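You operate a simulated robot arm through the tools that you are given. There is no shell and no other tool. Be economical: measure what you need, move in short steps, check, and stop when the job is done.

The job below is to be done with a simulated two-armed robot. You get a single attempt, and the scene is never put back.

TASK
On the top of the side table, fold the blue cloth in half.

The check looks at the end state, three seconds after you hand in, the way a careful person would. Anything else that was tipped, shoved, dropped, spilled or broken makes it a failure. Flat cloth is picked up by pressing the open fingertips on it (5 to 10 N) and closing them slowly along it; thin cloth reads only 2 to 8 mm in the jaws.

THE ROBOT
Two 7-joint arms with two-finger parallel grippers on one trunk, on a base that drives. Base frame: it is fixed to the floor where the robot stands at the start and does not move with it; the origin is under the middle of the robot, x ahead of it, y to its left, z up. Readings come in cm, degrees, newtons and seconds.
The left shoulder is at the start at [6.1, 24.7, 106.3], the right one opposite. Places, roughly: top of the side table [60, 30, 80]. Payload 3.43 kg a hand.
The tool frame of a hand sits at the grasp point between the pads (the TCP): z along the fingers, y along the line on which they close. The tips reach 3.4 cm beyond it. Largest opening 12.8 cm; finger width 2.4, thickness 1.2; the body of the gripper, 4.8 by 13 cm, starts 9.6 cm behind the TCP.
Orientation is told as [roll, pitch, yaw] about the base's x, y, z axes, in that order, counted from this pose: with the fingers straight down and closing along the base's y, the tool's x points along the base's -x, its y along +y and its z along -z.

THE INTERFACE
- The arms move only by the tool drive_tool. It takes "left_steps", "right_steps" or both (then of equal length, played together; a hand with none holds still); each is a list of rows, each a list of 7 numbers: the turn, a rotation vector about the tool's x, y, z in degrees, then the shift along the tool's x, y, z in cm, then the opening, from 0 (shut) to 1 (fully open). In form: [[wx, wy, wz, x, y, z, jaw], ...]. A call has 1 to 8 rows; each row is the pose to reach, as a shift and turn from the pose commanded when the call began, along the tool's axes at that moment. Rows are played at 5 a second. More than 5 cm and 8.6 degrees between two rows, or a gripper value outside its range, and nothing of the call is played. Where a pose cannot be reached the arm comes as near as it can. A force on the tool above 40 N (or 10 N above the force at the start of the call, whichever is more), or a blocked arm, ends the call early, and 0.2 s more pass. The fingers move at their own pace (about 15.3 cm/s each) and stop on an object; they squeeze with about 33 N. The grip force told is the motor's: it shows also when the fingers shut on nothing. Time passes only in rows, and 0.2 s behind the last, so rows that repeat a pose let the fingers close. It gives the time, the measured TCP pose, the force on the tool (base axes), the opening and the grip force at its end, in the units of the frame above (readings bear some noise), with the torque about the TCP (base axes, N m) and any sound that the robot's microphone picked up.
- Cameras (640 x 400 px; columns grow to the right, rows downward): "scene" is now at [11.83, 7.11, 129.35]; the picture's right is [-0.32, -0.94, 0.06], its down [-0.64, 0.17, -0.75] and it looks along [0.70, -0.28, -0.66] (base axes); focal length 287 px, centre (320, 200). "left" rides on the left gripper at [7.6, 1.1, -16] in its tool frame; the picture's right is [-0.15, 0.99, 0.00], its down [-0.88, -0.13, -0.46] and it looks along [-0.45, -0.07, 0.89] (tool axes); focal length 234 px, centre (320, 200). "right" rides on the right gripper at [7.6, -1.1, -16] in its tool frame; the picture's right is [0.15, 0.99, 0.00], its down [-0.88, 0.13, -0.46] and it looks along [-0.45, 0.07, 0.89] (tool axes); focal length 234 px, centre (320, 200). There is no depth. A picture from a camera that has moved, and an enlarged one, comes with that camera's place and axes in the base frame and with its lens.
- snapshot(camera): a new picture of that camera. It takes no simulated time.
- raise_lower(by): slides the trunk up (or, below 0, down) by that many cm; the arms and the scene camera ride with it, the base frame stays. It gives what a move gives, with no picture.
- roll_base(legs): drives the robot by 1 to 6 legs, each [ahead, left, turn to the left] in cm, cm and degrees, along the robot's own axes; the way and the turn of a leg run together, so that a leg with both is an arc; at most 150 cm and 180 degrees a leg. The arms and the cameras ride along, it lands a little off, and it stops where it bumps. It gives what a move gives.
- turn_head(pan, tilt): turns the head with the scene camera to pan (to the left, within 86 degrees either way) and tilt (down, from -29 to 69), counted from straight ahead of the robot. It gives what a move gives.
- enlarge(camera, box): a new picture of the part [left, top, right, bottom] of that camera's present view, enlarged. It takes no simulated time.
- finish_job(): hands the job in; it is judged then, once.

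Work in short steps. Places have to be worked out from the pictures, the camera data and where the tool is seen: move nearer, look again, correct. Check each grasp and each placing, and mend what went wrong. You have 120 turns and 88 pictures in all, those below and enlarged ones among them. Open the grippers and draw the arms clear of the work before you hand the job in, unless the task says otherwise; then end with one line.

The tools are called after "Call:" as name(argument=value, ...) on one line, values as JSON. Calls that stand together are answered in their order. drive_tool: Moves the arms, as the interface text tells. Its arguments: {"type":"object","properties":{"left_steps":{"type":"array","items":{"type":"array","items":{"type":"number"}}},"right_steps":{"type":"array","items":{"type":"array","items":{"type":"number"}}}},"required":[]} The other tools are called the same way: raise_lower (by) slides the trunk up or down; roll_base (legs) drives the base; turn_head (pan, tilt) turns the head that bears the scene camera; snapshot (camera) takes a picture; enlarge (camera, box) takes an enlarged picture of a part of a camera's view; finish_job () hands the job in.

At the start:

```text
t: 0.0
left_ee_pos: [66.39, 8.44, 97.61]
left_orientation: [-1.6, -0.5, -0.5]
left_contact_force: [-0.4, 0.0, -0.1]
left_torque: [-0.01, -0.02, 0.01]
left_width: 12.79
left_finger_force: 0.0
right_ee_pos: [40.23, -27.5, 93.3]
right_orientation: [-2.2, -0.5, -0.6]
right_contact_force: [0.5, 0.8, -0.5]
right_torque: [0.02, -0.02, 0.02]
right_width: 12.81
right_finger_force: 0.1
trunk travel left (down, up): [-55.0, 39.0]
robot x, y, heading: [-0.68, 1.48, -0.5]
head pan, tilt: [-18.2, 42.6]
```

scene: 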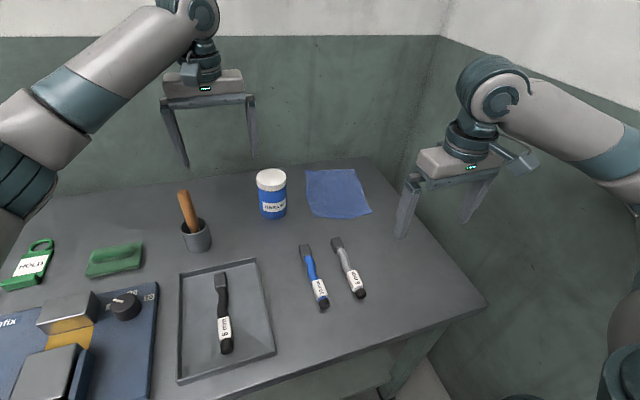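
right: 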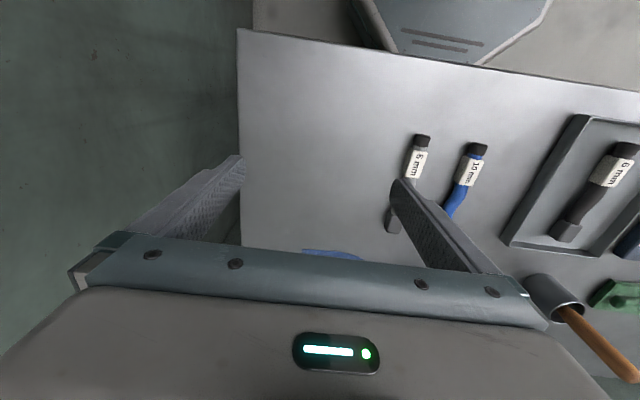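
left: 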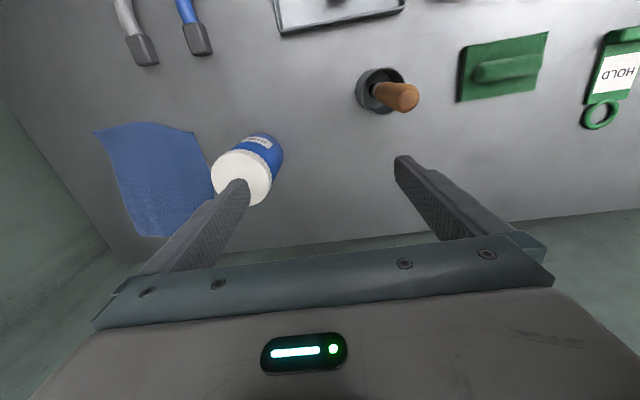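

I estimate the cloth at x 57–77, y −10 to −28, with its near edge about 15 cm wide. I'll take a closer look before moving.

Call:
enlarge(camera="scene", box=[240, 140, 400, 240])

Call:
turn_head(pan=-18, tilt=42.6)

```text
4.00 times, centred on (320, 190) of scene
camera zoom: at [11.83, 7.11, 129.35], right [-0.32, -0.94, 0.06], down [-0.64, 0.17, -0.75], along [0.7, -0.28, -0.66], focal length 1149 px, centre (320, 240)
```

zoom: 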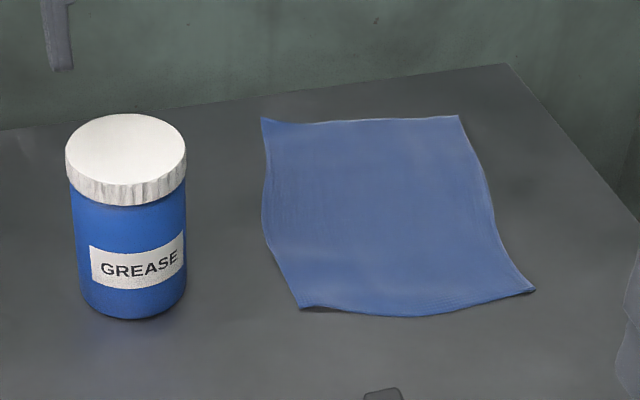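

```text
t: 0.6
left_ee_pos: [67.6, 8.37, 97.12]
left_orientation: [0.9, -0.4, 2.1]
left_contact_force: [0.2, -0.8, -0.3]
left_torque: [0.01, 0.02, 0.03]
left_width: 12.8
left_finger_force: 0.0
right_ee_pos: [43.14, -28.51, 92.03]
right_orientation: [-0.4, -0.9, 1.9]
right_contact_force: [-1.3, -0.4, 0.6]
right_torque: [-0.02, -0.01, -0.01]
right_width: 12.79
right_finger_force: 0.1
trunk travel left (down, up): [-55.0, 39.0]
robot x, y, heading: [0.91, 2.28, 1.8]
head pan, tilt: [-18.0, 42.6]
```

The pose readings shifted by a few cm although I only nudged the head. I'll take a snapshot to see whether the robot really moved.

Call:
snapshot(camera="scene")

Call:
turn_head(pan=-18, tilt=42.6)

```text
83 pictures are left
camera scene: at [13.26, 8.44, 129.4], right [-0.28, -0.96, 0.06], down [-0.65, 0.14, -0.75], along [0.71, -0.25, -0.66], focal length 287 px, centre (320, 200)
```

scene: 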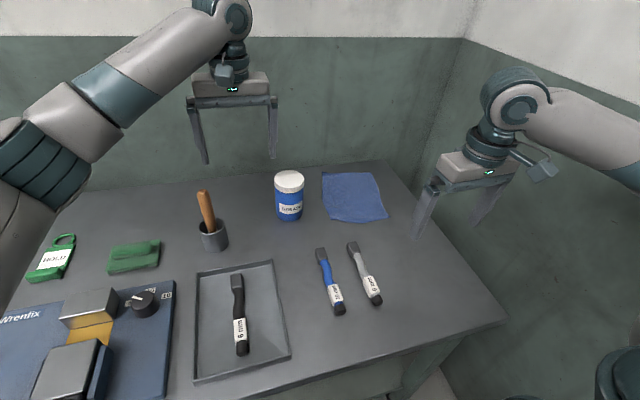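

```text
t: 1.2
left_ee_pos: [67.45, 8.69, 97.25]
left_orientation: [1.0, -0.7, 2.2]
left_contact_force: [-0.1, 0.6, -0.1]
left_torque: [0.0, -0.04, 0.02]
left_width: 12.8
left_finger_force: 0.1
right_ee_pos: [43.19, -28.42, 91.84]
right_orientation: [-0.6, -1.2, 1.8]
right_contact_force: [-0.4, -0.7, 0.0]
right_torque: [0.01, 0.01, 0.0]
right_width: 12.8
right_finger_force: 0.1
trunk travel left (down, up): [-55.0, 39.0]
robot x, y, heading: [0.89, 2.54, 2.1]
head pan, tilt: [-18.0, 42.6]
```

The robot really did settle by about 1.5 cm and 2°, and it is now stable. Recomputed cloth corners are near-left (58.7,−11.1), near-right (56.6,−25.4), far-right (75.4,−28.9) and far-left (78.3,−14.4). I'll raise both hands and start turning them so the fingers close along the cloth's long direction, with the cameras facing outward.

Call:
drive_tool(left_steps=[[0, 0, 8.5, 0, 0, -1, 0.5], [0, 0, 17, 0, 0, -2, 0.5], [0, 0, 25.5, 0, 0, -3, 0.5], [0, 0, 34, 0, 0, -4, 0.5], [0, 0, 42.5, 0, 0, -5, 0.5], [0, 0, 51, 0, 0, -6, 0.5], [0, 0, 59.5, 0, 0, -7, 0.5], [0, 0, 68, 0, 0, -8, 0.5]], right_steps=[[0, 0, -8, 0, 0, -1, 0.5], [0, 0, -16, 0, 0, -2, 0.5], [0, 0, -24, 0, 0, -3, 0.5], [0, 0, -32, 0, 0, -4, 0.5], [0, 0, -40, 0, 0, -5, 0.5], [0, 0, -48, 0, 0, -6, 0.5], [0, 0, -56, 0, 0, -7, 0.5], [0, 0, -64, 0, 0, -8, 0.5]])

```text
t: 1.5
left_ee_pos: [68.61, 8.08, 96.94]
left_orientation: [3.8, -0.5, 0.8]
left_contact_force: [1.3, 1.2, 0.2]
left_torque: [-0.25, 0.09, 0.0]
left_width: 6.41
left_finger_force: 0.0
right_ee_pos: [45.66, -30.12, 90.2]
right_orientation: [1.1, -1.6, 6.4]
right_contact_force: [-0.9, -0.7, 0.7]
right_torque: [0.03, -0.03, 0.03]
right_width: 6.42
right_finger_force: 0.1
trunk travel left (down, up): [-55.0, 39.0]
robot x, y, heading: [2.0, 4.0, 4.0]
head pan, tilt: [-18.0, 42.6]
stopped in row 1 (right hand): the arm was blocked; the commanded pose is now the measured one
```

The base shifted again and the right arm reports that it is blocked. Something may be touching the right arm, perhaps the elbow against the wall, so I'll look that way.

Call:
turn_head(pan=-60, tilt=40)

Call:
snapshot(camera="scene")

Call:
snapshot(camera="right")

```text
t: 2.6
left_ee_pos: [68.2, 7.82, 97.04]
left_orientation: [3.3, -0.6, 0.3]
left_contact_force: [0.2, 0.3, 0.7]
left_torque: [0.0, 0.01, 0.04]
left_width: 6.36
left_finger_force: 0.0
right_ee_pos: [45.09, -29.84, 90.53]
right_orientation: [1.0, -1.5, 6.6]
right_contact_force: [0.0, 0.6, 0.7]
right_torque: [0.03, 0.01, 0.0]
right_width: 6.4
right_finger_force: 0.1
trunk travel left (down, up): [-55.0, 39.0]
robot x, y, heading: [1.42, 3.71, 3.6]
head pan, tilt: [-60.0, 40.0]
```

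```text
82 pictures are left
camera scene: at [10.53, 4.16, 129.91], right [-0.83, -0.56, 0.03], down [-0.35, 0.49, -0.8], along [0.43, -0.67, -0.6], focal length 287 px, centre (320, 200)
```

scene: 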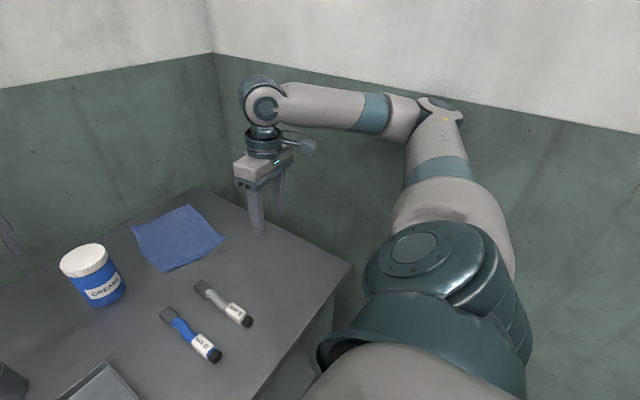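

```text
81 pictures are left
camera right: at [37.36, -32.1, 106.52], right [-0.26, 0.97, 0.01], down [0.85, 0.22, 0.48], along [0.46, 0.14, -0.88], focal length 234 px, centre (320, 200)
```

right: 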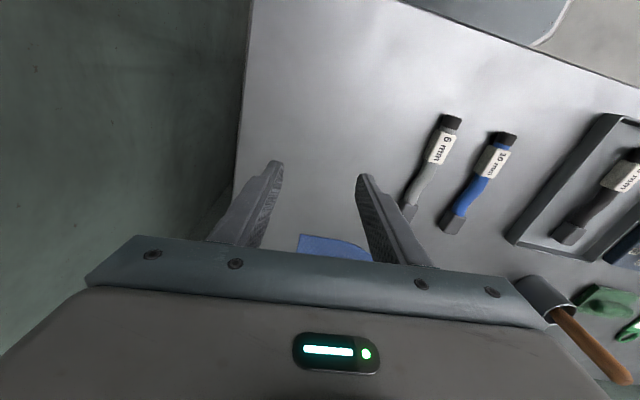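

The right elbow is against the right-hand wall and is pushing the robot. I'll raise the trunk for clearance over the bottle, then move the base left and slightly square it up.

Call:
raise_lower(by=8)

Call:
roll_base(legs=[[0, 9, 0]])

Call:
snapshot(camera="scene")

```text
t: 3.0
left_ee_pos: [68.9, 6.89, 96.78]
left_orientation: [5.7, -0.7, 1.8]
left_contact_force: [-0.1, 2.8, 0.0]
left_torque: [-0.26, 0.09, 0.0]
left_width: 6.41
left_finger_force: 0.2
right_ee_pos: [46.72, -31.36, 89.14]
right_orientation: [2.7, -1.7, 7.3]
right_contact_force: [-0.3, -0.1, 0.2]
right_torque: [0.01, -0.02, 0.02]
right_width: 6.38
right_finger_force: 0.1
trunk travel left (down, up): [-55.2, 38.8]
robot x, y, heading: [2.54, 4.99, 4.9]
head pan, tilt: [-60.0, 40.0]
stopped: the arm was blocked; the commanded pose is now the measured one
```

```text
t: 4.0
left_ee_pos: [68.21, 10.91, 96.39]
left_orientation: [6.9, -0.1, 0.1]
left_contact_force: [-0.2, 0.0, 0.4]
left_torque: [0.07, -0.02, 0.04]
left_width: 6.41
left_finger_force: 0.1
right_ee_pos: [44.99, -26.12, 87.62]
right_orientation: [4.6, -1.4, 6.5]
right_contact_force: [0.6, -0.2, -0.4]
right_torque: [0.04, 0.02, -0.02]
right_width: 6.4
right_finger_force: 0.1
trunk travel left (down, up): [-55.2, 38.8]
robot x, y, heading: [0.91, 12.18, 3.5]
head pan, tilt: [-60.0, 40.0]
```

```text
80 pictures are left
camera scene: at [10.81, 5.24, 129.3], right [-0.83, -0.55, 0.0], down [-0.36, 0.54, -0.77], along [0.42, -0.64, -0.64], focal length 287 px, centre (320, 200)
```

scene: 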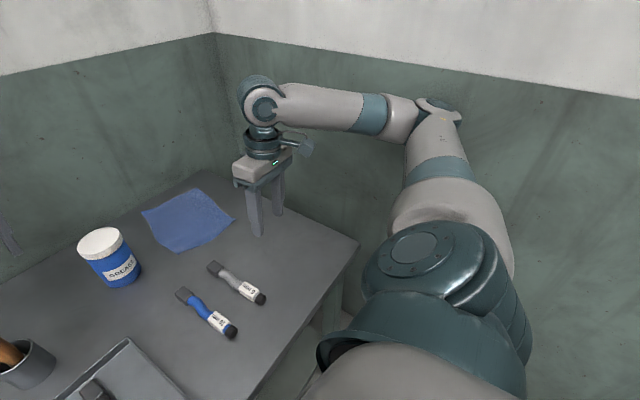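

The hands show about 5–7° of roll, so the robot seems to be leaning toward the wall. I'll let it settle, re-read, and look down at the base.

Call:
turn_head(pan=-80, tilt=20)

Call:
snapshot(camera="scene")

```text
t: 4.9
left_ee_pos: [68.13, 10.9, 96.38]
left_orientation: [6.8, -0.2, 0.2]
left_contact_force: [-0.4, -0.5, -0.3]
left_torque: [0.0, 0.0, 0.01]
left_width: 6.39
left_finger_force: 0.0
right_ee_pos: [45.06, -25.9, 87.62]
right_orientation: [4.8, -1.4, 6.6]
right_contact_force: [-0.5, -0.4, 0.0]
right_torque: [0.03, -0.02, 0.0]
right_width: 6.41
right_finger_force: 0.0
trunk travel left (down, up): [-55.2, 38.8]
robot x, y, heading: [1.13, 12.65, 3.5]
head pan, tilt: [-80.0, 20.0]
```

```text
79 pictures are left
camera scene: at [8.35, 3.38, 132.46], right [-0.97, -0.24, 0.0], down [-0.08, 0.33, -0.94], along [0.22, -0.91, -0.34], focal length 287 px, centre (320, 200)
```

scene: 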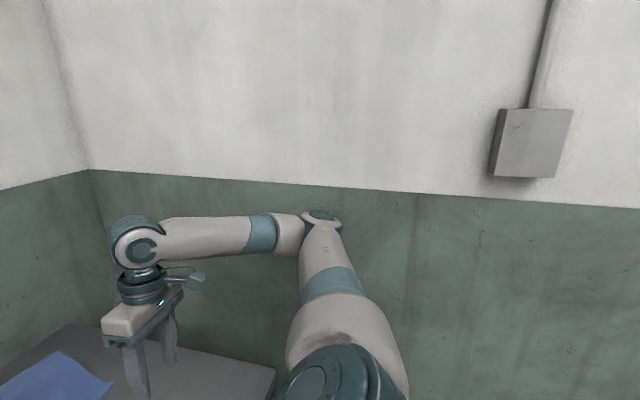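

Looking at tilt 20 the camera axis is level, so the body is now upright. Earlier it had been pushed over by the elbow, and the hands kept that roll. Next I'll carefully extend the right hand forward and up to draw the elbow in, and take out the roll.

Call:
drive_tool(right_steps=[[1, 0, 0, -2, 0, -1, 0.5], [2, 0, 0, -4, 0, -2, 0.5], [3, 0, 0, -6, 0, -3, 0.5], [4, 0, 0, -8, 0, -4, 0.5], [4.7, 0, 0, -10, 0, -5, 0.5]])

Call:
snapshot(camera="scene")

```text
t: 6.1
left_ee_pos: [68.17, 10.97, 96.32]
left_orientation: [6.9, -0.2, 0.0]
left_contact_force: [-0.2, 0.2, -1.1]
left_torque: [-0.03, 0.01, 0.01]
left_width: 6.41
left_finger_force: 0.1
right_ee_pos: [54.8, -25.36, 92.87]
right_orientation: [-0.1, -1.3, 6.6]
right_contact_force: [0.5, 0.3, 0.0]
right_torque: [0.0, 0.02, 0.01]
right_width: 6.41
right_finger_force: 0.2
trunk travel left (down, up): [-55.2, 38.8]
robot x, y, heading: [1.04, 12.61, 3.9]
head pan, tilt: [-80.0, 20.0]
```

```text
78 pictures are left
camera scene: at [8.35, 3.48, 132.47], right [-0.97, -0.23, 0.0], down [-0.08, 0.33, -0.94], along [0.22, -0.91, -0.34], focal length 287 px, centre (320, 200)
```

scene: 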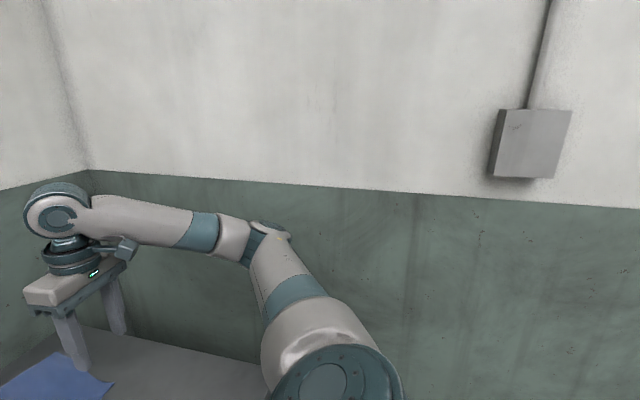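

The right arm is free and the base is steady. Plan: turn the robot right by about 22° and shift it about 7 cm right, so both hands can reach the cloth with the right elbow clear of the wall. First I'll raise both hands and swing them left.

Call:
drive_tool(left_steps=[[1, 0, 0, 0, 0, -4, 0.5], [2, 0, 0, 0, 1, -8, 0.5], [3, 0, 0, 2, 4, -9, 0.5], [4, 0, 0, 4, 8, -9, 0.5], [5, 0, 0, 6, 12, -9, 0.5], [6, 0, 0, 8, 16, -9, 0.5], [6.8, 0, 0, 8, 20, -9, 0.5], [6.8, 0, 0, 8, 22, -9, 0.5]], right_steps=[[0, 0, 0, 0, 0, -4, 0.5], [0, 0, 0, -1, 2, -8, 0.5], [0, 0, 0, -2, 6, -9, 0.5], [0, 0, 0, -4, 10, -9, 0.5], [0, 0, 0, -6, 14, -9, 0.5], [0, 0, 0, -8, 18, -9, 0.5], [0, 0, 0, -9, 22, -9, 0.5], [0, 0, 0, -9.4, 26, -9, 0.5]])

Call:
turn_head(pan=-18, tilt=45)

Call:
snapshot(camera="scene")

```text
t: 7.9
left_ee_pos: [60.04, 31.88, 107.58]
left_orientation: [0.0, -0.1, 0.1]
left_contact_force: [0.3, -0.2, 0.1]
left_torque: [-0.05, 0.0, -0.01]
left_width: 6.4
left_finger_force: 0.0
right_ee_pos: [60.93, 1.79, 102.13]
right_orientation: [-0.1, -1.3, 6.5]
right_contact_force: [0.0, 0.5, 0.2]
right_torque: [-0.05, 0.0, 0.01]
right_width: 6.42
right_finger_force: 0.1
trunk travel left (down, up): [-55.2, 38.8]
robot x, y, heading: [1.54, 12.42, 3.7]
head pan, tilt: [-80.0, 20.0]
```

```text
t: 9.2
left_ee_pos: [60.12, 31.8, 107.88]
left_orientation: [0.0, 0.0, 0.0]
left_contact_force: [-0.4, 0.1, 0.9]
left_torque: [-0.01, 0.0, -0.03]
left_width: 6.39
left_finger_force: 0.1
right_ee_pos: [61.07, 1.66, 102.07]
right_orientation: [0.0, -1.4, 6.6]
right_contact_force: [-0.4, -0.4, 0.3]
right_torque: [0.03, -0.02, -0.01]
right_width: 6.39
right_finger_force: 0.0
trunk travel left (down, up): [-55.2, 38.8]
robot x, y, heading: [0.49, 12.28, 3.5]
head pan, tilt: [-18.0, 45.0]
```

```text
77 pictures are left
camera scene: at [14.02, 10.48, 128.6], right [-0.25, -0.97, 0.0], down [-0.68, 0.18, -0.71], along [0.68, -0.18, -0.71], focal length 287 px, centre (320, 200)
```

scene: 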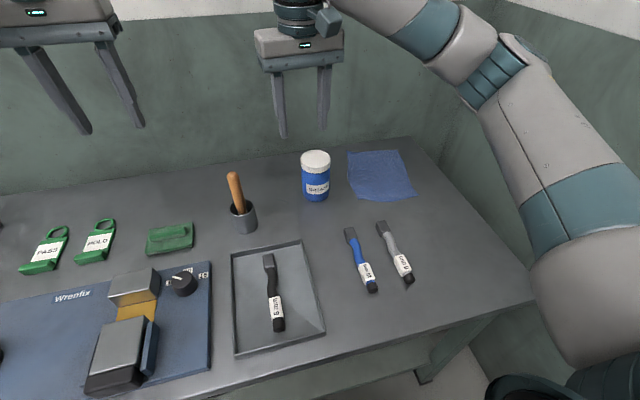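

The hands are clear, the body is upright, and the corner estimates agree. Now I'll shift the base right 7.5 cm and turn it right 21.5°.

Call:
roll_base(legs=[[0.5, -7.5, 0], [0, 0, -21.5]])

Call:
turn_head(pan=-5, tilt=45)

Call:
snapshot(camera="scene")

```text
t: 11.4
left_ee_pos: [64.04, 1.04, 107.78]
left_orientation: [-0.1, -0.1, -21.5]
left_contact_force: [-0.3, -0.3, 0.2]
left_torque: [0.03, 0.01, 0.04]
left_width: 6.4
left_finger_force: 0.0
right_ee_pos: [53.88, -27.18, 102.1]
right_orientation: [0.0, -1.3, -15.0]
right_contact_force: [-0.4, -0.6, 0.2]
right_torque: [0.03, 0.04, 0.0]
right_width: 6.4
right_finger_force: 0.1
trunk travel left (down, up): [-55.2, 38.8]
robot x, y, heading: [1.48, 4.88, -18.0]
head pan, tilt: [-18.0, 45.0]
```

```text
t: 12.1
left_ee_pos: [64.1, 1.15, 107.78]
left_orientation: [0.0, 0.0, -21.4]
left_contact_force: [0.2, 0.1, 0.4]
left_torque: [0.02, -0.01, 0.0]
left_width: 6.43
left_finger_force: 0.1
right_ee_pos: [53.89, -27.06, 101.9]
right_orientation: [0.1, -1.3, -14.9]
right_contact_force: [0.4, 0.6, 0.6]
right_torque: [0.01, -0.01, 0.02]
right_width: 6.41
right_finger_force: 0.1
trunk travel left (down, up): [-55.2, 38.8]
robot x, y, heading: [2.05, 5.08, -17.8]
head pan, tilt: [-5.0, 45.0]
```

```text
76 pictures are left
camera scene: at [14.37, -0.07, 128.6], right [-0.39, -0.92, 0.0], down [-0.65, 0.28, -0.71], along [0.65, -0.28, -0.71], focal length 287 px, centre (320, 200)
```

scene: 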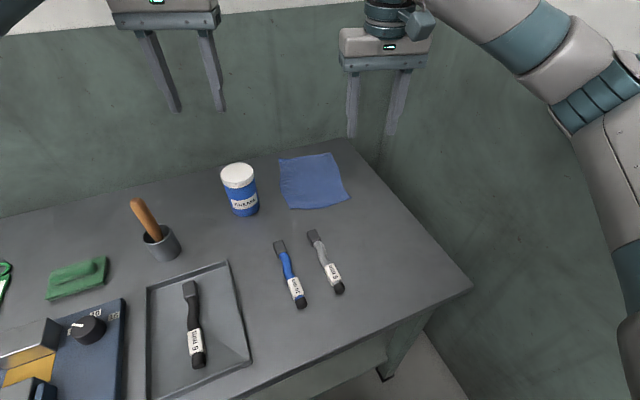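

The base move went as planned and the elbow is clear. Now I'll rotate the hands: left toward yaw −100 and right toward yaw +80.

Call:
drive_tool(left_steps=[[0, 0, 8, 0, 0, 0, 0.5], [0, 0, 16, 0, 0, 0, 0.5], [0, 0, 24, 0, 0, 0, 0.5], [0, 0, 32, 0, 0, 0, 0.5], [0, 0, 40, 0, 0, 0, 0.5], [0, 0, 48, 0, 0, 0, 0.5], [0, 0, 56, 0, 0, 0, 0.5], [0, 0, 64, 0, 0, 0, 0.5]], right_steps=[[0, 0, -8, 0, 0, 0, 0.5], [0, 0, -16, 0, 0, 0, 0.5], [0, 0, -24, 0, 0, 0, 0.5], [0, 0, -32, 0, 0, 0, 0.5], [0, 0, -40, 0, 0, 0, 0.5], [0, 0, -48, 0, 0, 0, 0.5], [0, 0, -56, 0, 0, 0, 0.5], [0, 0, -64, 0, 0, 0, 0.5]])

Call:
drive_tool(left_steps=[[0, 0, 4, 0, 0, 0, 0.5], [0, 0, 8, 0, 0, 0, 0.5], [0, 0, 12, 0, 0, 0, 0.5], [0, 0, 14, 0, 0, 0, 0.5]], right_steps=[[0, 0, -8, 0, 0, 0, 0.5], [0, 0, -16, 0, 0, 0, 0.5], [0, 0, -24, 0, 0, 0, 0.5], [0, 0, -31, 0, 0, 0, 0.5]])

Call:
snapshot(camera="scene")

```text
t: 13.9
left_ee_pos: [64.15, 1.16, 107.82]
left_orientation: [0.1, -0.1, -85.6]
left_contact_force: [0.0, -0.1, 0.1]
left_torque: [0.02, 0.02, 0.05]
left_width: 6.39
left_finger_force: 0.0
right_ee_pos: [53.73, -27.24, 102.01]
right_orientation: [-1.2, -0.6, 49.1]
right_contact_force: [0.1, 0.5, -0.5]
right_torque: [0.0, 0.03, 0.05]
right_width: 6.41
right_finger_force: 0.0
trunk travel left (down, up): [-55.2, 38.8]
robot x, y, heading: [1.61, 4.78, -17.8]
head pan, tilt: [-5.0, 45.0]
```

```text
t: 14.9
left_ee_pos: [64.07, 1.19, 107.81]
left_orientation: [0.1, 0.0, -99.5]
left_contact_force: [0.6, 0.4, 1.0]
left_torque: [0.02, -0.01, 0.02]
left_width: 6.4
left_finger_force: 0.0
right_ee_pos: [53.85, -27.08, 101.99]
right_orientation: [-1.3, 0.2, 80.1]
right_contact_force: [-0.3, -0.7, -0.6]
right_torque: [0.0, -0.01, -0.02]
right_width: 6.41
right_finger_force: 0.1
trunk travel left (down, up): [-55.2, 38.8]
robot x, y, heading: [1.94, 4.76, -18.2]
head pan, tilt: [-5.0, 45.0]
```

```text
75 pictures are left
camera scene: at [14.37, -0.08, 128.6], right [-0.39, -0.92, 0.0], down [-0.65, 0.28, -0.71], along [0.65, -0.28, -0.71], focal length 287 px, centre (320, 200)
```

scene: 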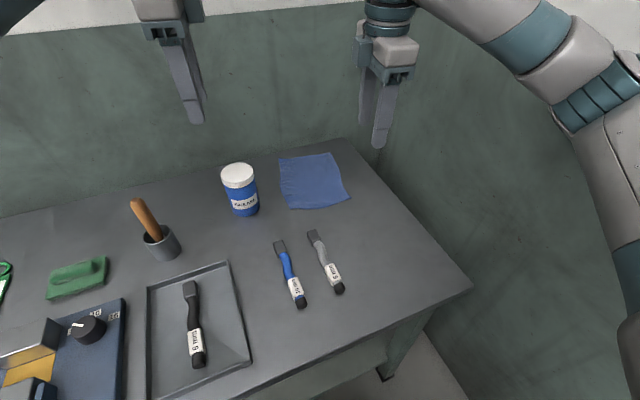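

Both hands are oriented. From this view the near edge runs from (58.8,−11.4) to (56.6,−25.6). I'll move both hands above their grasp points, still well up.

Call:
drive_tool(left_steps=[[0, 0, 0, -3, -0.6, 0, 0.35], [0, 0, 0, -6, -1.2, 0, 0.35], [0, 0, 0, -9, -1.8, 0, 0.35], [0, 0, 0, -12, -2.4, 1, 0.35], [0, 0, 0, -14.8, -3.1, 4, 0.35], [0, 0, 0, -14.8, -3.1, 8, 0.35], [0, 0, 0, -14.8, -3.1, 11.8, 0.35]], right_steps=[[0, 0, 0, -0.5, -0.4, 0, 0.35], [0, 0, 0, -1, -0.8, 0, 0.35], [0, 0, 0, -1.5, -1.2, 1, 0.35], [0, 0, 0, -2, -1.6, 2, 0.35], [0, 0, 0, -3, -2, 3, 0.35], [0, 0, 0, -3.47, -2.38, 4.5, 0.35], [0, 0, 0, -3.47, -2.38, 6, 0.35]])

Call:
snapshot(camera="scene")

Call:
snapshot(camera="left")

Call:
snapshot(camera="right")

```text
t: 16.5
left_ee_pos: [58.52, -13.05, 95.79]
left_orientation: [0.1, 0.0, -99.5]
left_contact_force: [-0.1, -0.3, -0.5]
left_torque: [0.03, 0.04, 0.01]
left_width: 4.47
left_finger_force: 0.0
right_ee_pos: [57.07, -24.16, 96.01]
right_orientation: [-1.4, 0.2, 79.9]
right_contact_force: [0.1, -0.8, 0.3]
right_torque: [-0.01, 0.0, -0.03]
right_width: 4.45
right_finger_force: 0.0
trunk travel left (down, up): [-55.2, 38.8]
robot x, y, heading: [1.95, 4.34, -18.3]
head pan, tilt: [-5.0, 45.0]
```

```text
74 pictures are left
camera scene: at [14.45, -0.14, 128.6], right [-0.39, -0.92, 0.0], down [-0.65, 0.28, -0.71], along [0.65, -0.28, -0.71], focal length 287 px, centre (320, 200)
```

scene: 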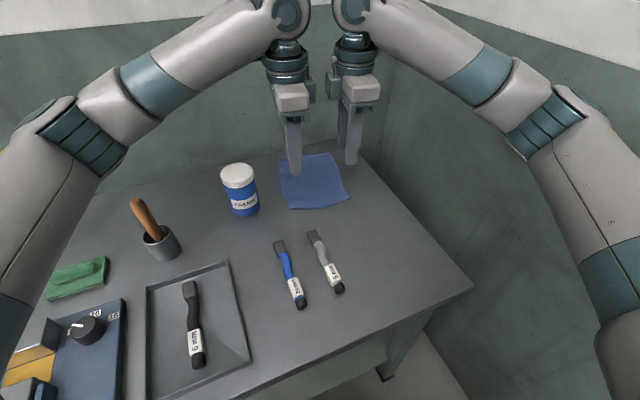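

```text
73 pictures are left
camera left: at [61.06, -5.76, 111.8], right [0.95, -0.31, 0.0], down [-0.27, -0.85, 0.46], along [-0.14, -0.43, -0.89], focal length 234 px, centre (320, 200)
```

left: 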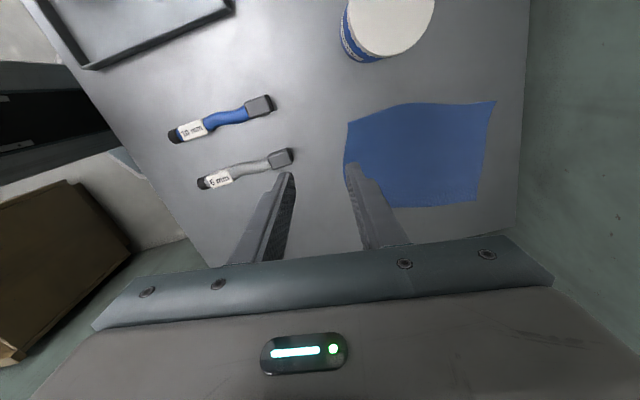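

```text
72 pictures are left
camera right: at [56.59, -31.74, 112.24], right [-1.0, 0.03, -0.02], down [0.02, 0.89, 0.45], along [0.03, 0.45, -0.89], focal length 234 px, centre (320, 200)
```

right: 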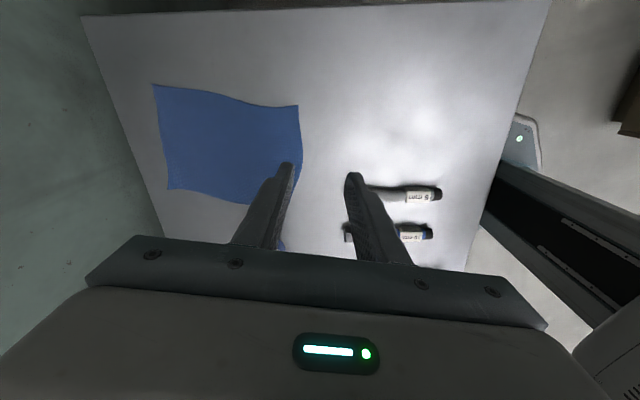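

The hand cameras and the scene camera agree only if the table top is at z≈76. That puts the near edge from (63,−12.4) to (60.4,−28.5) and the far edge at about x 80.5–83.5, which is a longer reach. I'll check how much room the base has to go forward.

Call:
turn_head(pan=0, tilt=69)

Call:
snapshot(camera="scene")

```text
t: 17.4
left_ee_pos: [58.64, -13.05, 95.79]
left_orientation: [0.1, 0.0, -99.3]
left_contact_force: [0.3, 0.1, 0.9]
left_torque: [-0.02, 0.01, 0.01]
left_width: 4.49
left_finger_force: 0.0
right_ee_pos: [56.98, -24.09, 96.02]
right_orientation: [-1.3, 0.2, 80.0]
right_contact_force: [-0.2, 0.9, -0.6]
right_torque: [0.0, -0.02, 0.05]
right_width: 4.47
right_finger_force: 0.1
trunk travel left (down, up): [-55.2, 38.8]
robot x, y, heading: [1.73, 4.67, -18.1]
head pan, tilt: [0.0, 68.8]
```

```text
71 pictures are left
camera scene: at [12.22, 1.36, 125.72], right [-0.31, -0.95, 0.0], down [-0.89, 0.29, -0.36], along [0.34, -0.11, -0.93], focal length 287 px, centre (320, 200)
```

scene: 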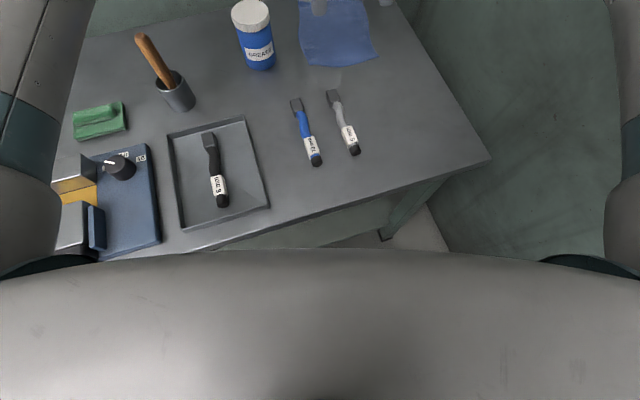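

The front edge of the table is at x≈29 and the base footprint is hidden from view. The back wall works out at x≈100, so there is room behind the table. Before deciding on a base move, I'll test whether both hands reach the far edge, staying above the cloth.

Call:
drive_tool(left_steps=[[0, 0, 0, 0, 3, 2, 0.35], [0, 0, 0, 0, 6, 4, 0.35], [0, 0, 0, 0, 9, 6, 0.35], [0, 0, 0, 0, 12, 8, 0.35], [0, 0, 0, 0, 15, 9, 0.35], [0, 0, 0, 0, 18, 10, 0.35], [0, 0, 0, -0.2, 21, 11, 0.35], [0, 0, 0, -0.2, 22.7, 12, 0.35]], right_steps=[[0, 0, 0, 0, -3, 2, 0.35], [0, 0, 0, 0, -6, 4, 0.35], [0, 0, 0, 0, -9, 6, 0.35], [0, 0, 0, 0.5, -12, 8, 0.35], [0, 0, 0, 1, -15, 9, 0.35], [0, 0, 0, 1.5, -18, 10, 0.35], [0, 0, 0, 2, -21, 11, 0.35], [0, 0, 0, 2.1, -22.7, 12, 0.35]])

Call:
turn_head(pan=-5, tilt=45)

Call:
snapshot(camera="scene")

```text
t: 19.2
left_ee_pos: [80.53, -16.28, 83.79]
left_orientation: [0.1, -0.1, -99.6]
left_contact_force: [0.3, 0.2, -0.2]
left_torque: [0.03, 0.01, 0.03]
left_width: 4.5
left_finger_force: 0.1
left hand out of reach, approached as far as the arm can: row 8
right_ee_pos: [77.9, -30.67, 84.44]
right_orientation: [-1.2, 0.2, 80.1]
right_contact_force: [-0.3, -0.1, 0.5]
right_torque: [0.02, 0.05, 0.0]
right_width: 4.48
right_finger_force: 0.0
right hand out of reach, approached as far as the arm can: row 8
trunk travel left (down, up): [-55.2, 38.8]
robot x, y, heading: [2.06, 4.55, -18.1]
head pan, tilt: [0.0, 68.8]
```

```text
t: 20.1
left_ee_pos: [80.56, -16.22, 83.89]
left_orientation: [0.1, -0.1, -99.5]
left_contact_force: [0.7, -0.5, 0.2]
left_torque: [0.01, 0.01, -0.01]
left_width: 4.48
left_finger_force: 0.0
right_ee_pos: [77.71, -30.55, 84.51]
right_orientation: [-1.3, 0.2, 80.0]
right_contact_force: [0.2, -0.7, 0.1]
right_torque: [-0.01, -0.01, 0.01]
right_width: 4.49
right_finger_force: 0.0
trunk travel left (down, up): [-55.2, 38.8]
robot x, y, heading: [1.69, 4.86, -18.1]
head pan, tilt: [-5.0, 45.0]
```

```text
70 pictures are left
camera scene: at [14.37, -0.09, 128.59], right [-0.39, -0.92, 0.0], down [-0.65, 0.28, -0.71], along [0.65, -0.28, -0.71], focal length 287 px, centre (320, 200)
```

scene: 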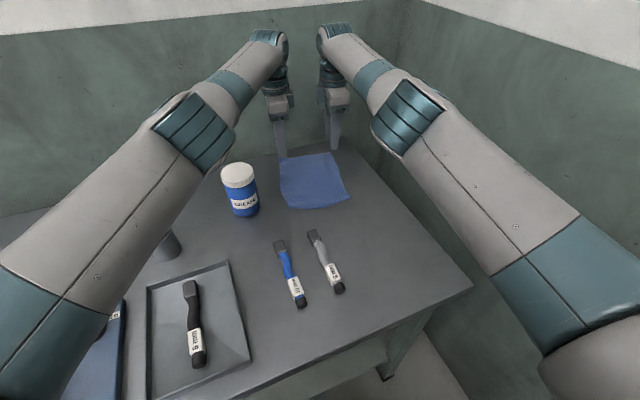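

Both hands get within about 1 cm of the far edge, so no base move is needed. I'll return to just above the near-corner grasp points and check with the hand cameras.

Call:
drive_tool(left_steps=[[0, 0, 0, 0, -2, -2, 0.35], [0, 0, 0, 0, -5, -2, 0.35], [0, 0, 0, 0, -8, -2, 0.35], [0, 0, 0, -0.2, -11, -2, 0.35], [0, 0, 0, -0.4, -14, -2, 0.35], [0, 0, 0, -0.6, -16, -1, 0.35], [0, 0, 0, -0.67, -17.9, 0, 0.35]], right_steps=[[0, 0, 0, 0, 2, -2, 0.35], [0, 0, 0, 0, 5, -2, 0.35], [0, 0, 0, 0, 8, -2, 0.35], [0, 0, 0, -0.2, 11, -2, 0.35], [0, 0, 0, -0.3, 14, -2, 0.35], [0, 0, 0, -0.4, 16, -1, 0.35], [0, 0, 0, -0.52, 17.46, 0, 0.35]])

Call:
snapshot(camera="left")

Call:
snapshot(camera="right")

Call:
enlarge(camera="scene", box=[240, 120, 400, 220])

```text
t: 21.7
left_ee_pos: [62.64, -13.89, 83.88]
left_orientation: [0.1, -0.1, -99.4]
left_contact_force: [-0.7, 0.4, -0.3]
left_torque: [0.01, 0.01, -0.01]
left_width: 4.48
left_finger_force: 0.1
right_ee_pos: [60.63, -27.07, 84.26]
right_orientation: [-1.3, 0.1, 79.9]
right_contact_force: [-0.1, -0.4, 0.5]
right_torque: [-0.01, -0.06, -0.01]
right_width: 4.46
right_finger_force: 0.1
trunk travel left (down, up): [-55.2, 38.8]
robot x, y, heading: [1.97, 4.93, -17.9]
head pan, tilt: [-5.0, 45.0]
```

```text
69 pictures are left
camera left: at [65.07, -6.6, 99.93], right [0.95, -0.31, 0.0], down [-0.27, -0.85, 0.46], along [-0.14, -0.43, -0.89], focal length 234 px, centre (320, 200)
```

left: 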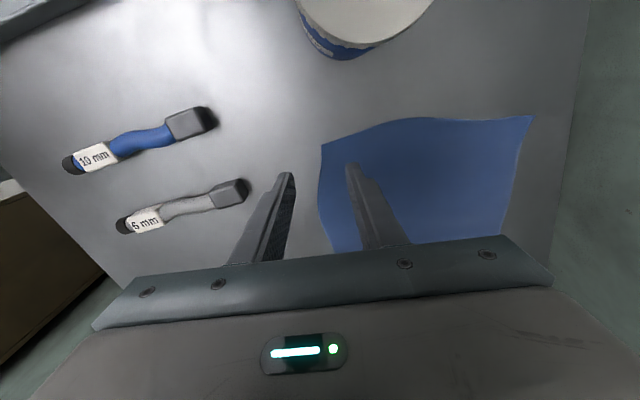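

```text
68 pictures are left
camera right: at [60.16, -34.62, 100.42], right [-1.0, 0.03, -0.02], down [0.01, 0.89, 0.45], along [0.03, 0.45, -0.89], focal length 234 px, centre (320, 200)
```

right: 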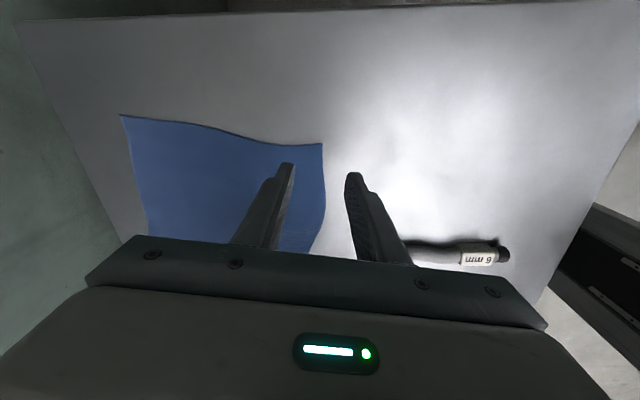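

```text
4.00 times, centred on (320, 170) of scene
camera zoom: at [14.32, -0.09, 128.61], right [-0.39, -0.92, 0.0], down [-0.65, 0.28, -0.71], along [0.65, -0.28, -0.71], focal length 1149 px, centre (320, 320)
```

zoom: 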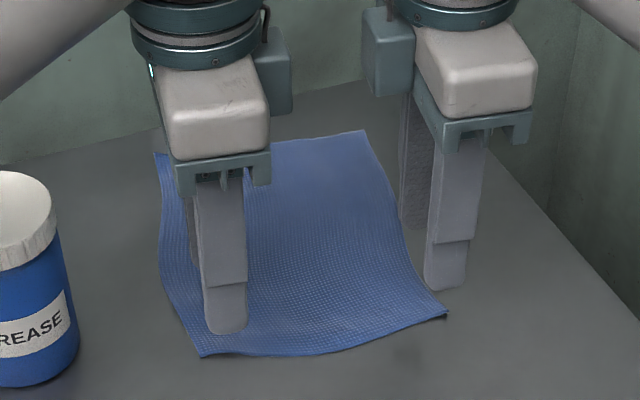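

The corners come out at NL (63.3,−12.1) and NR (60.5,−28.8). Each hand is about 1.7 cm in from its corner and straddles the edge. I'll descend to just above contact.

Call:
drive_tool(left_steps=[[0, 0, 0, 0, 0.4, 1.5, 0.35], [0, 0, 0, 0, 0.4, 3, 0.35], [0, 0, 0, 0, 0.4, 4.0, 0.35], [0, 0, 0, 0, 0.4, 4.2, 0.35]], right_steps=[[0, 0, 0, 0, 0, 1.5, 0.35], [0, 0, 0, 0, 0, 3, 0.35], [0, 0, 0, 0, 0, 4.2, 0.35], [0, 0, 0, 0, 0, 4.5, 0.35]])

Call:
enlarge(camera="scene", box=[240, 120, 400, 220])

```text
t: 22.7
left_ee_pos: [62.98, -14.0, 79.81]
left_orientation: [0.0, -0.2, -99.6]
left_contact_force: [-1.1, -0.3, 0.1]
left_torque: [0.01, 0.01, -0.05]
left_width: 4.48
left_finger_force: 0.1
right_ee_pos: [60.73, -27.0, 79.66]
right_orientation: [-1.4, 0.2, 79.9]
right_contact_force: [-1.0, -0.3, -0.1]
right_torque: [0.01, -0.01, -0.04]
right_width: 4.5
right_finger_force: 0.1
trunk travel left (down, up): [-55.2, 38.8]
robot x, y, heading: [1.9, 5.27, -18.1]
head pan, tilt: [-5.0, 45.0]
```

```text
4.00 times, centred on (320, 170) of scene
camera zoom: at [14.36, -0.08, 128.6], right [-0.39, -0.92, 0.0], down [-0.65, 0.28, -0.71], along [0.65, -0.28, -0.71], focal length 1149 px, centre (320, 320)
```

zoom: 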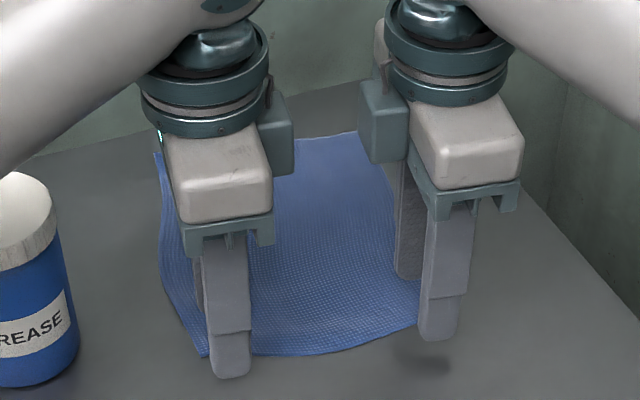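

There is no contact yet, and the shadow under the right finger shows a small gap. I'll press down in small steps.

Call:
drive_tool(left_steps=[[0, 0, 0, 0, 0, 0.3, 0.35], [0, 0, 0, 0, 0, 0.6, 0.35]], right_steps=[[0, 0, 0, 0, 0, 0.3, 0.35], [0, 0, 0, 0, 0, 0.6, 0.35]])

```text
t: 23.3
left_ee_pos: [63.03, -14.0, 78.95]
left_orientation: [0.1, 0.0, -99.4]
left_contact_force: [0.3, 0.7, 0.0]
left_torque: [-0.02, 0.03, 0.0]
left_width: 4.47
left_finger_force: 0.0
right_ee_pos: [60.82, -27.07, 79.21]
right_orientation: [-1.4, 0.3, 80.0]
right_contact_force: [0.4, 0.1, -0.3]
right_torque: [-0.03, -0.03, 0.0]
right_width: 4.47
right_finger_force: 0.1
trunk travel left (down, up): [-55.2, 38.8]
robot x, y, heading: [1.75, 4.74, -18.1]
head pan, tilt: [-5.0, 45.0]
```

Still no contact. I'll continue down slowly.

Call:
drive_tool(left_steps=[[0, 0, 0, 0, 0, 0.3, 0.35], [0, 0, 0, 0, 0, 0.6, 0.35]], right_steps=[[0, 0, 0, 0, 0, 0.3, 0.35], [0, 0, 0, 0, 0, 0.6, 0.35]])

```text
t: 23.9
left_ee_pos: [63.06, -14.12, 78.43]
left_orientation: [0.2, -0.2, -99.4]
left_contact_force: [0.9, -0.3, 3.8]
left_torque: [0.05, -0.14, -0.01]
left_width: 4.51
left_finger_force: 0.0
right_ee_pos: [60.76, -27.17, 78.53]
right_orientation: [-1.4, 0.3, 80.0]
right_contact_force: [0.3, 0.2, 1.1]
right_torque: [0.01, -0.03, 0.0]
right_width: 4.49
right_finger_force: 0.2
trunk travel left (down, up): [-55.2, 38.8]
robot x, y, heading: [1.92, 4.97, -18.3]
head pan, tilt: [-5.0, 45.0]
```

Contact is at about z 75.1. I'll press slightly more and check the edge in the hand cameras.

Call:
drive_tool(left_steps=[[0, 0, 0, 0, 0, 0.12, 0.35]], right_steps=[[0, 0, 0, 0, 0, 0.3, 0.35]])

Call:
snapshot(camera="left")

Call:
snapshot(camera="right")

```text
t: 24.3
left_ee_pos: [62.95, -14.12, 78.54]
left_orientation: [0.2, -0.1, -99.5]
left_contact_force: [1.4, 0.2, 7.5]
left_torque: [0.06, -0.23, 0.02]
left_width: 4.53
left_finger_force: 0.4
right_ee_pos: [60.81, -27.0, 78.41]
right_orientation: [-1.6, 0.0, 80.0]
right_contact_force: [1.8, -1.1, 13.0]
right_torque: [0.0, 0.26, 0.05]
right_width: 4.43
right_finger_force: 0.2
trunk travel left (down, up): [-55.2, 38.8]
robot x, y, heading: [1.9, 4.6, -18.0]
head pan, tilt: [-5.0, 45.0]
```

```text
65 pictures are left
camera left: at [65.36, -6.74, 94.55], right [0.95, -0.31, 0.0], down [-0.27, -0.85, 0.46], along [-0.14, -0.44, -0.89], focal length 234 px, centre (320, 200)
```

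left: 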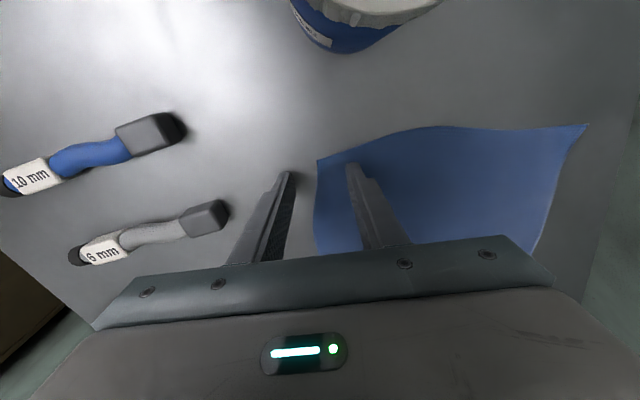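

```text
64 pictures are left
camera right: at [60.23, -34.58, 94.64], right [-1.0, 0.03, -0.03], down [0.01, 0.89, 0.45], along [0.04, 0.45, -0.89], focal length 234 px, centre (320, 200)
```

right: 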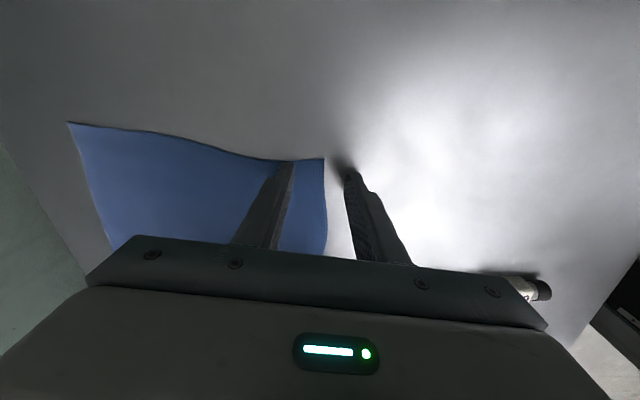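

The edge lies midway between the fingers on both hands. I'll ease the right press a little, then close both slowly.

Call:
drive_tool(left_steps=[[0, 0, 0, 0, 0, 0, 0.31], [0, 0, 0, 0, 0, 0, 0.27], [0, 0, 0, 0, 0, 0, 0.23], [0, 0, 0, 0, 0, 0, 0.19], [0, 0, 0, 0, 0, 0, 0.15], [0, 0, 0, 0, 0, 0, 0.11], [0, 0, 0, 0, 0, 0, 0.07], [0, 0, 0, 0, 0, 0, 0.03]], right_steps=[[0, 0, 0, 0, 0, -0.12, 0.31], [0, 0, 0, 0, 0, -0.12, 0.27], [0, 0, 0, 0, 0, -0.12, 0.23], [0, 0, 0, 0, 0, -0.12, 0.19], [0, 0, 0, 0, 0, -0.12, 0.15], [0, 0, 0, 0, 0, -0.12, 0.11], [0, 0, 0, 0, 0, -0.12, 0.07], [0, 0, 0, 0, 0, -0.12, 0.03]])

Call:
drive_tool(left_steps=[[0, 0, 0, 0, 0, 0, 0.0], [0, 0, 0, 0, 0, 0, 0.0]], right_steps=[[0, 0, 0, 0, 0, 0, 0.0], [0, 0, 0, 0, 0, 0, 0.0]])

Call:
enlarge(camera="scene", box=[240, 120, 400, 220])

```text
t: 26.1
left_ee_pos: [62.81, -13.95, 78.56]
left_orientation: [0.3, -0.1, -99.3]
left_contact_force: [1.8, -0.5, 16.0]
left_torque: [0.04, -0.14, 0.03]
left_width: 0.58
left_finger_force: 33.3
right_ee_pos: [60.64, -27.03, 78.51]
right_orientation: [-1.5, 0.2, 79.9]
right_contact_force: [-1.3, 0.1, 10.4]
right_torque: [-0.04, 0.03, -0.02]
right_width: 0.45
right_finger_force: 0.0
trunk travel left (down, up): [-55.2, 38.8]
robot x, y, heading: [2.06, 4.89, -18.0]
head pan, tilt: [-5.0, 45.0]
```

```text
t: 26.7
left_ee_pos: [62.97, -13.95, 78.48]
left_orientation: [0.3, -0.1, -99.4]
left_contact_force: [2.9, -1.2, 16.9]
left_torque: [0.04, -0.2, 0.01]
left_width: 0.55
left_finger_force: 32.7
right_ee_pos: [60.7, -26.95, 78.52]
right_orientation: [-1.5, 0.2, 80.0]
right_contact_force: [-3.0, 0.7, 10.9]
right_torque: [-0.03, -0.03, -0.01]
right_width: 0.22
right_finger_force: 32.2
trunk travel left (down, up): [-55.2, 38.8]
robot x, y, heading: [1.72, 4.54, -18.1]
head pan, tilt: [-5.0, 45.0]
```

```text
4.00 times, centred on (320, 170) of scene
camera zoom: at [14.11, 0.01, 128.64], right [-0.39, -0.92, 0.0], down [-0.65, 0.28, -0.71], along [0.65, -0.28, -0.71], focal length 1149 px, centre (320, 320)
```

zoom: 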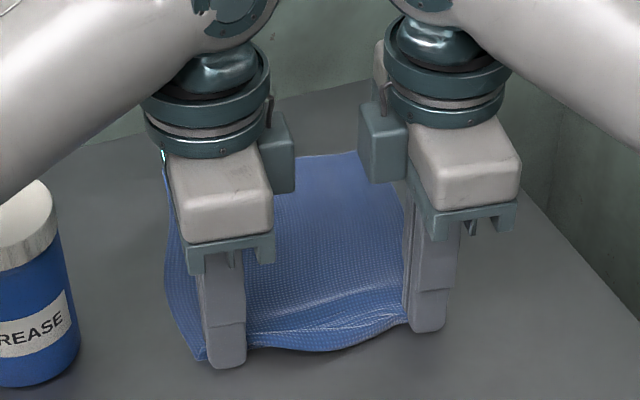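

The jaws read 5.5 mm on the left and 2.2 mm on the right, which is plausible for cloth. I'll lift 4 cm and verify.

Call:
drive_tool(left_steps=[[0, 0, 0, 0, 0.3, -1, 0], [0, 0, 0, 0, 0.6, -2, 0], [0, 0, 0, 0, 1, -3, 0], [0, 0, 0, 0, 1.5, -4, 0]], right_steps=[[0, 0, 0, 0, -0.3, -1, 0], [0, 0, 0, 0, -0.6, -2, 0], [0, 0, 0, 0, -1, -3, 0], [0, 0, 0, 0, -1.5, -4, 0]])

Call:
enlarge(camera="scene", box=[240, 120, 400, 220])

Call:
snapshot(camera="right")

Call:
snapshot(camera="left")

```text
t: 27.7
left_ee_pos: [64.47, -14.37, 82.41]
left_orientation: [0.0, -0.2, -99.5]
left_contact_force: [0.6, 0.2, 0.1]
left_torque: [-0.03, -0.01, -0.01]
left_width: 0.47
left_finger_force: 32.6
right_ee_pos: [62.17, -27.39, 82.35]
right_orientation: [-1.4, 0.2, 80.0]
right_contact_force: [0.8, -0.5, -0.7]
right_torque: [0.0, -0.02, -0.04]
right_width: 0.24
right_finger_force: 32.8
trunk travel left (down, up): [-55.2, 38.8]
robot x, y, heading: [1.97, 4.42, -18.0]
head pan, tilt: [-5.0, 45.0]
```

```text
4.00 times, centred on (320, 170) of scene
camera zoom: at [14.33, -0.06, 128.6], right [-0.39, -0.92, 0.0], down [-0.65, 0.28, -0.71], along [0.65, -0.28, -0.71], focal length 1149 px, centre (320, 320)
```

zoom: 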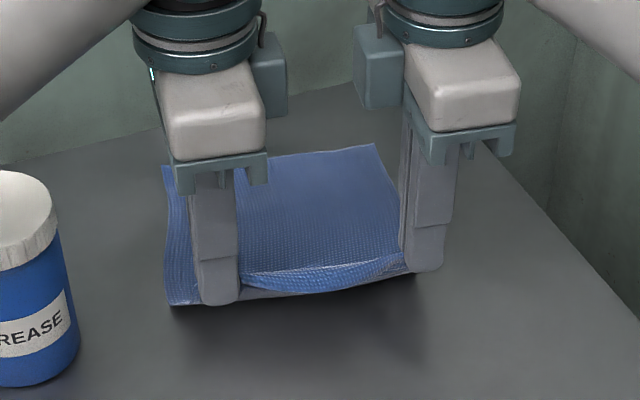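

```text
61 pictures are left
camera right: at [61.76, -34.84, 98.5], right [-1.0, 0.03, -0.02], down [0.01, 0.89, 0.45], along [0.03, 0.45, -0.89], focal length 234 px, centre (320, 200)
```

right: 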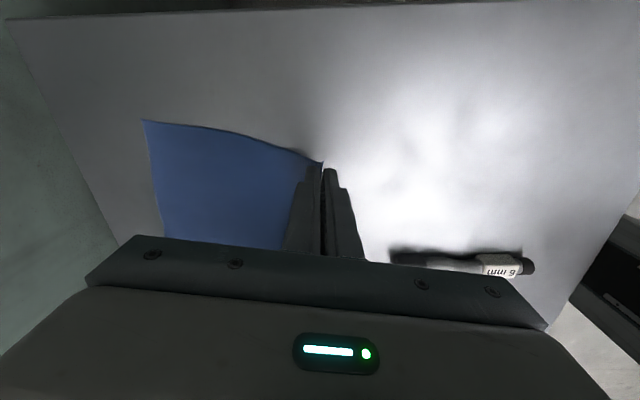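

```text
60 pictures are left
camera left: at [66.95, -7.05, 98.45], right [0.95, -0.31, 0.0], down [-0.27, -0.85, 0.46], along [-0.14, -0.43, -0.89], focal length 234 px, centre (320, 200)
```

left: 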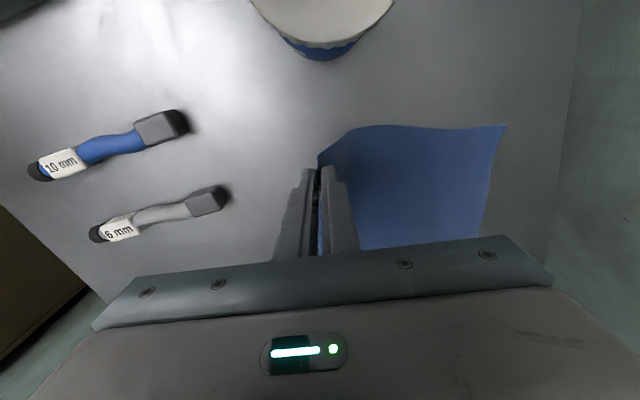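

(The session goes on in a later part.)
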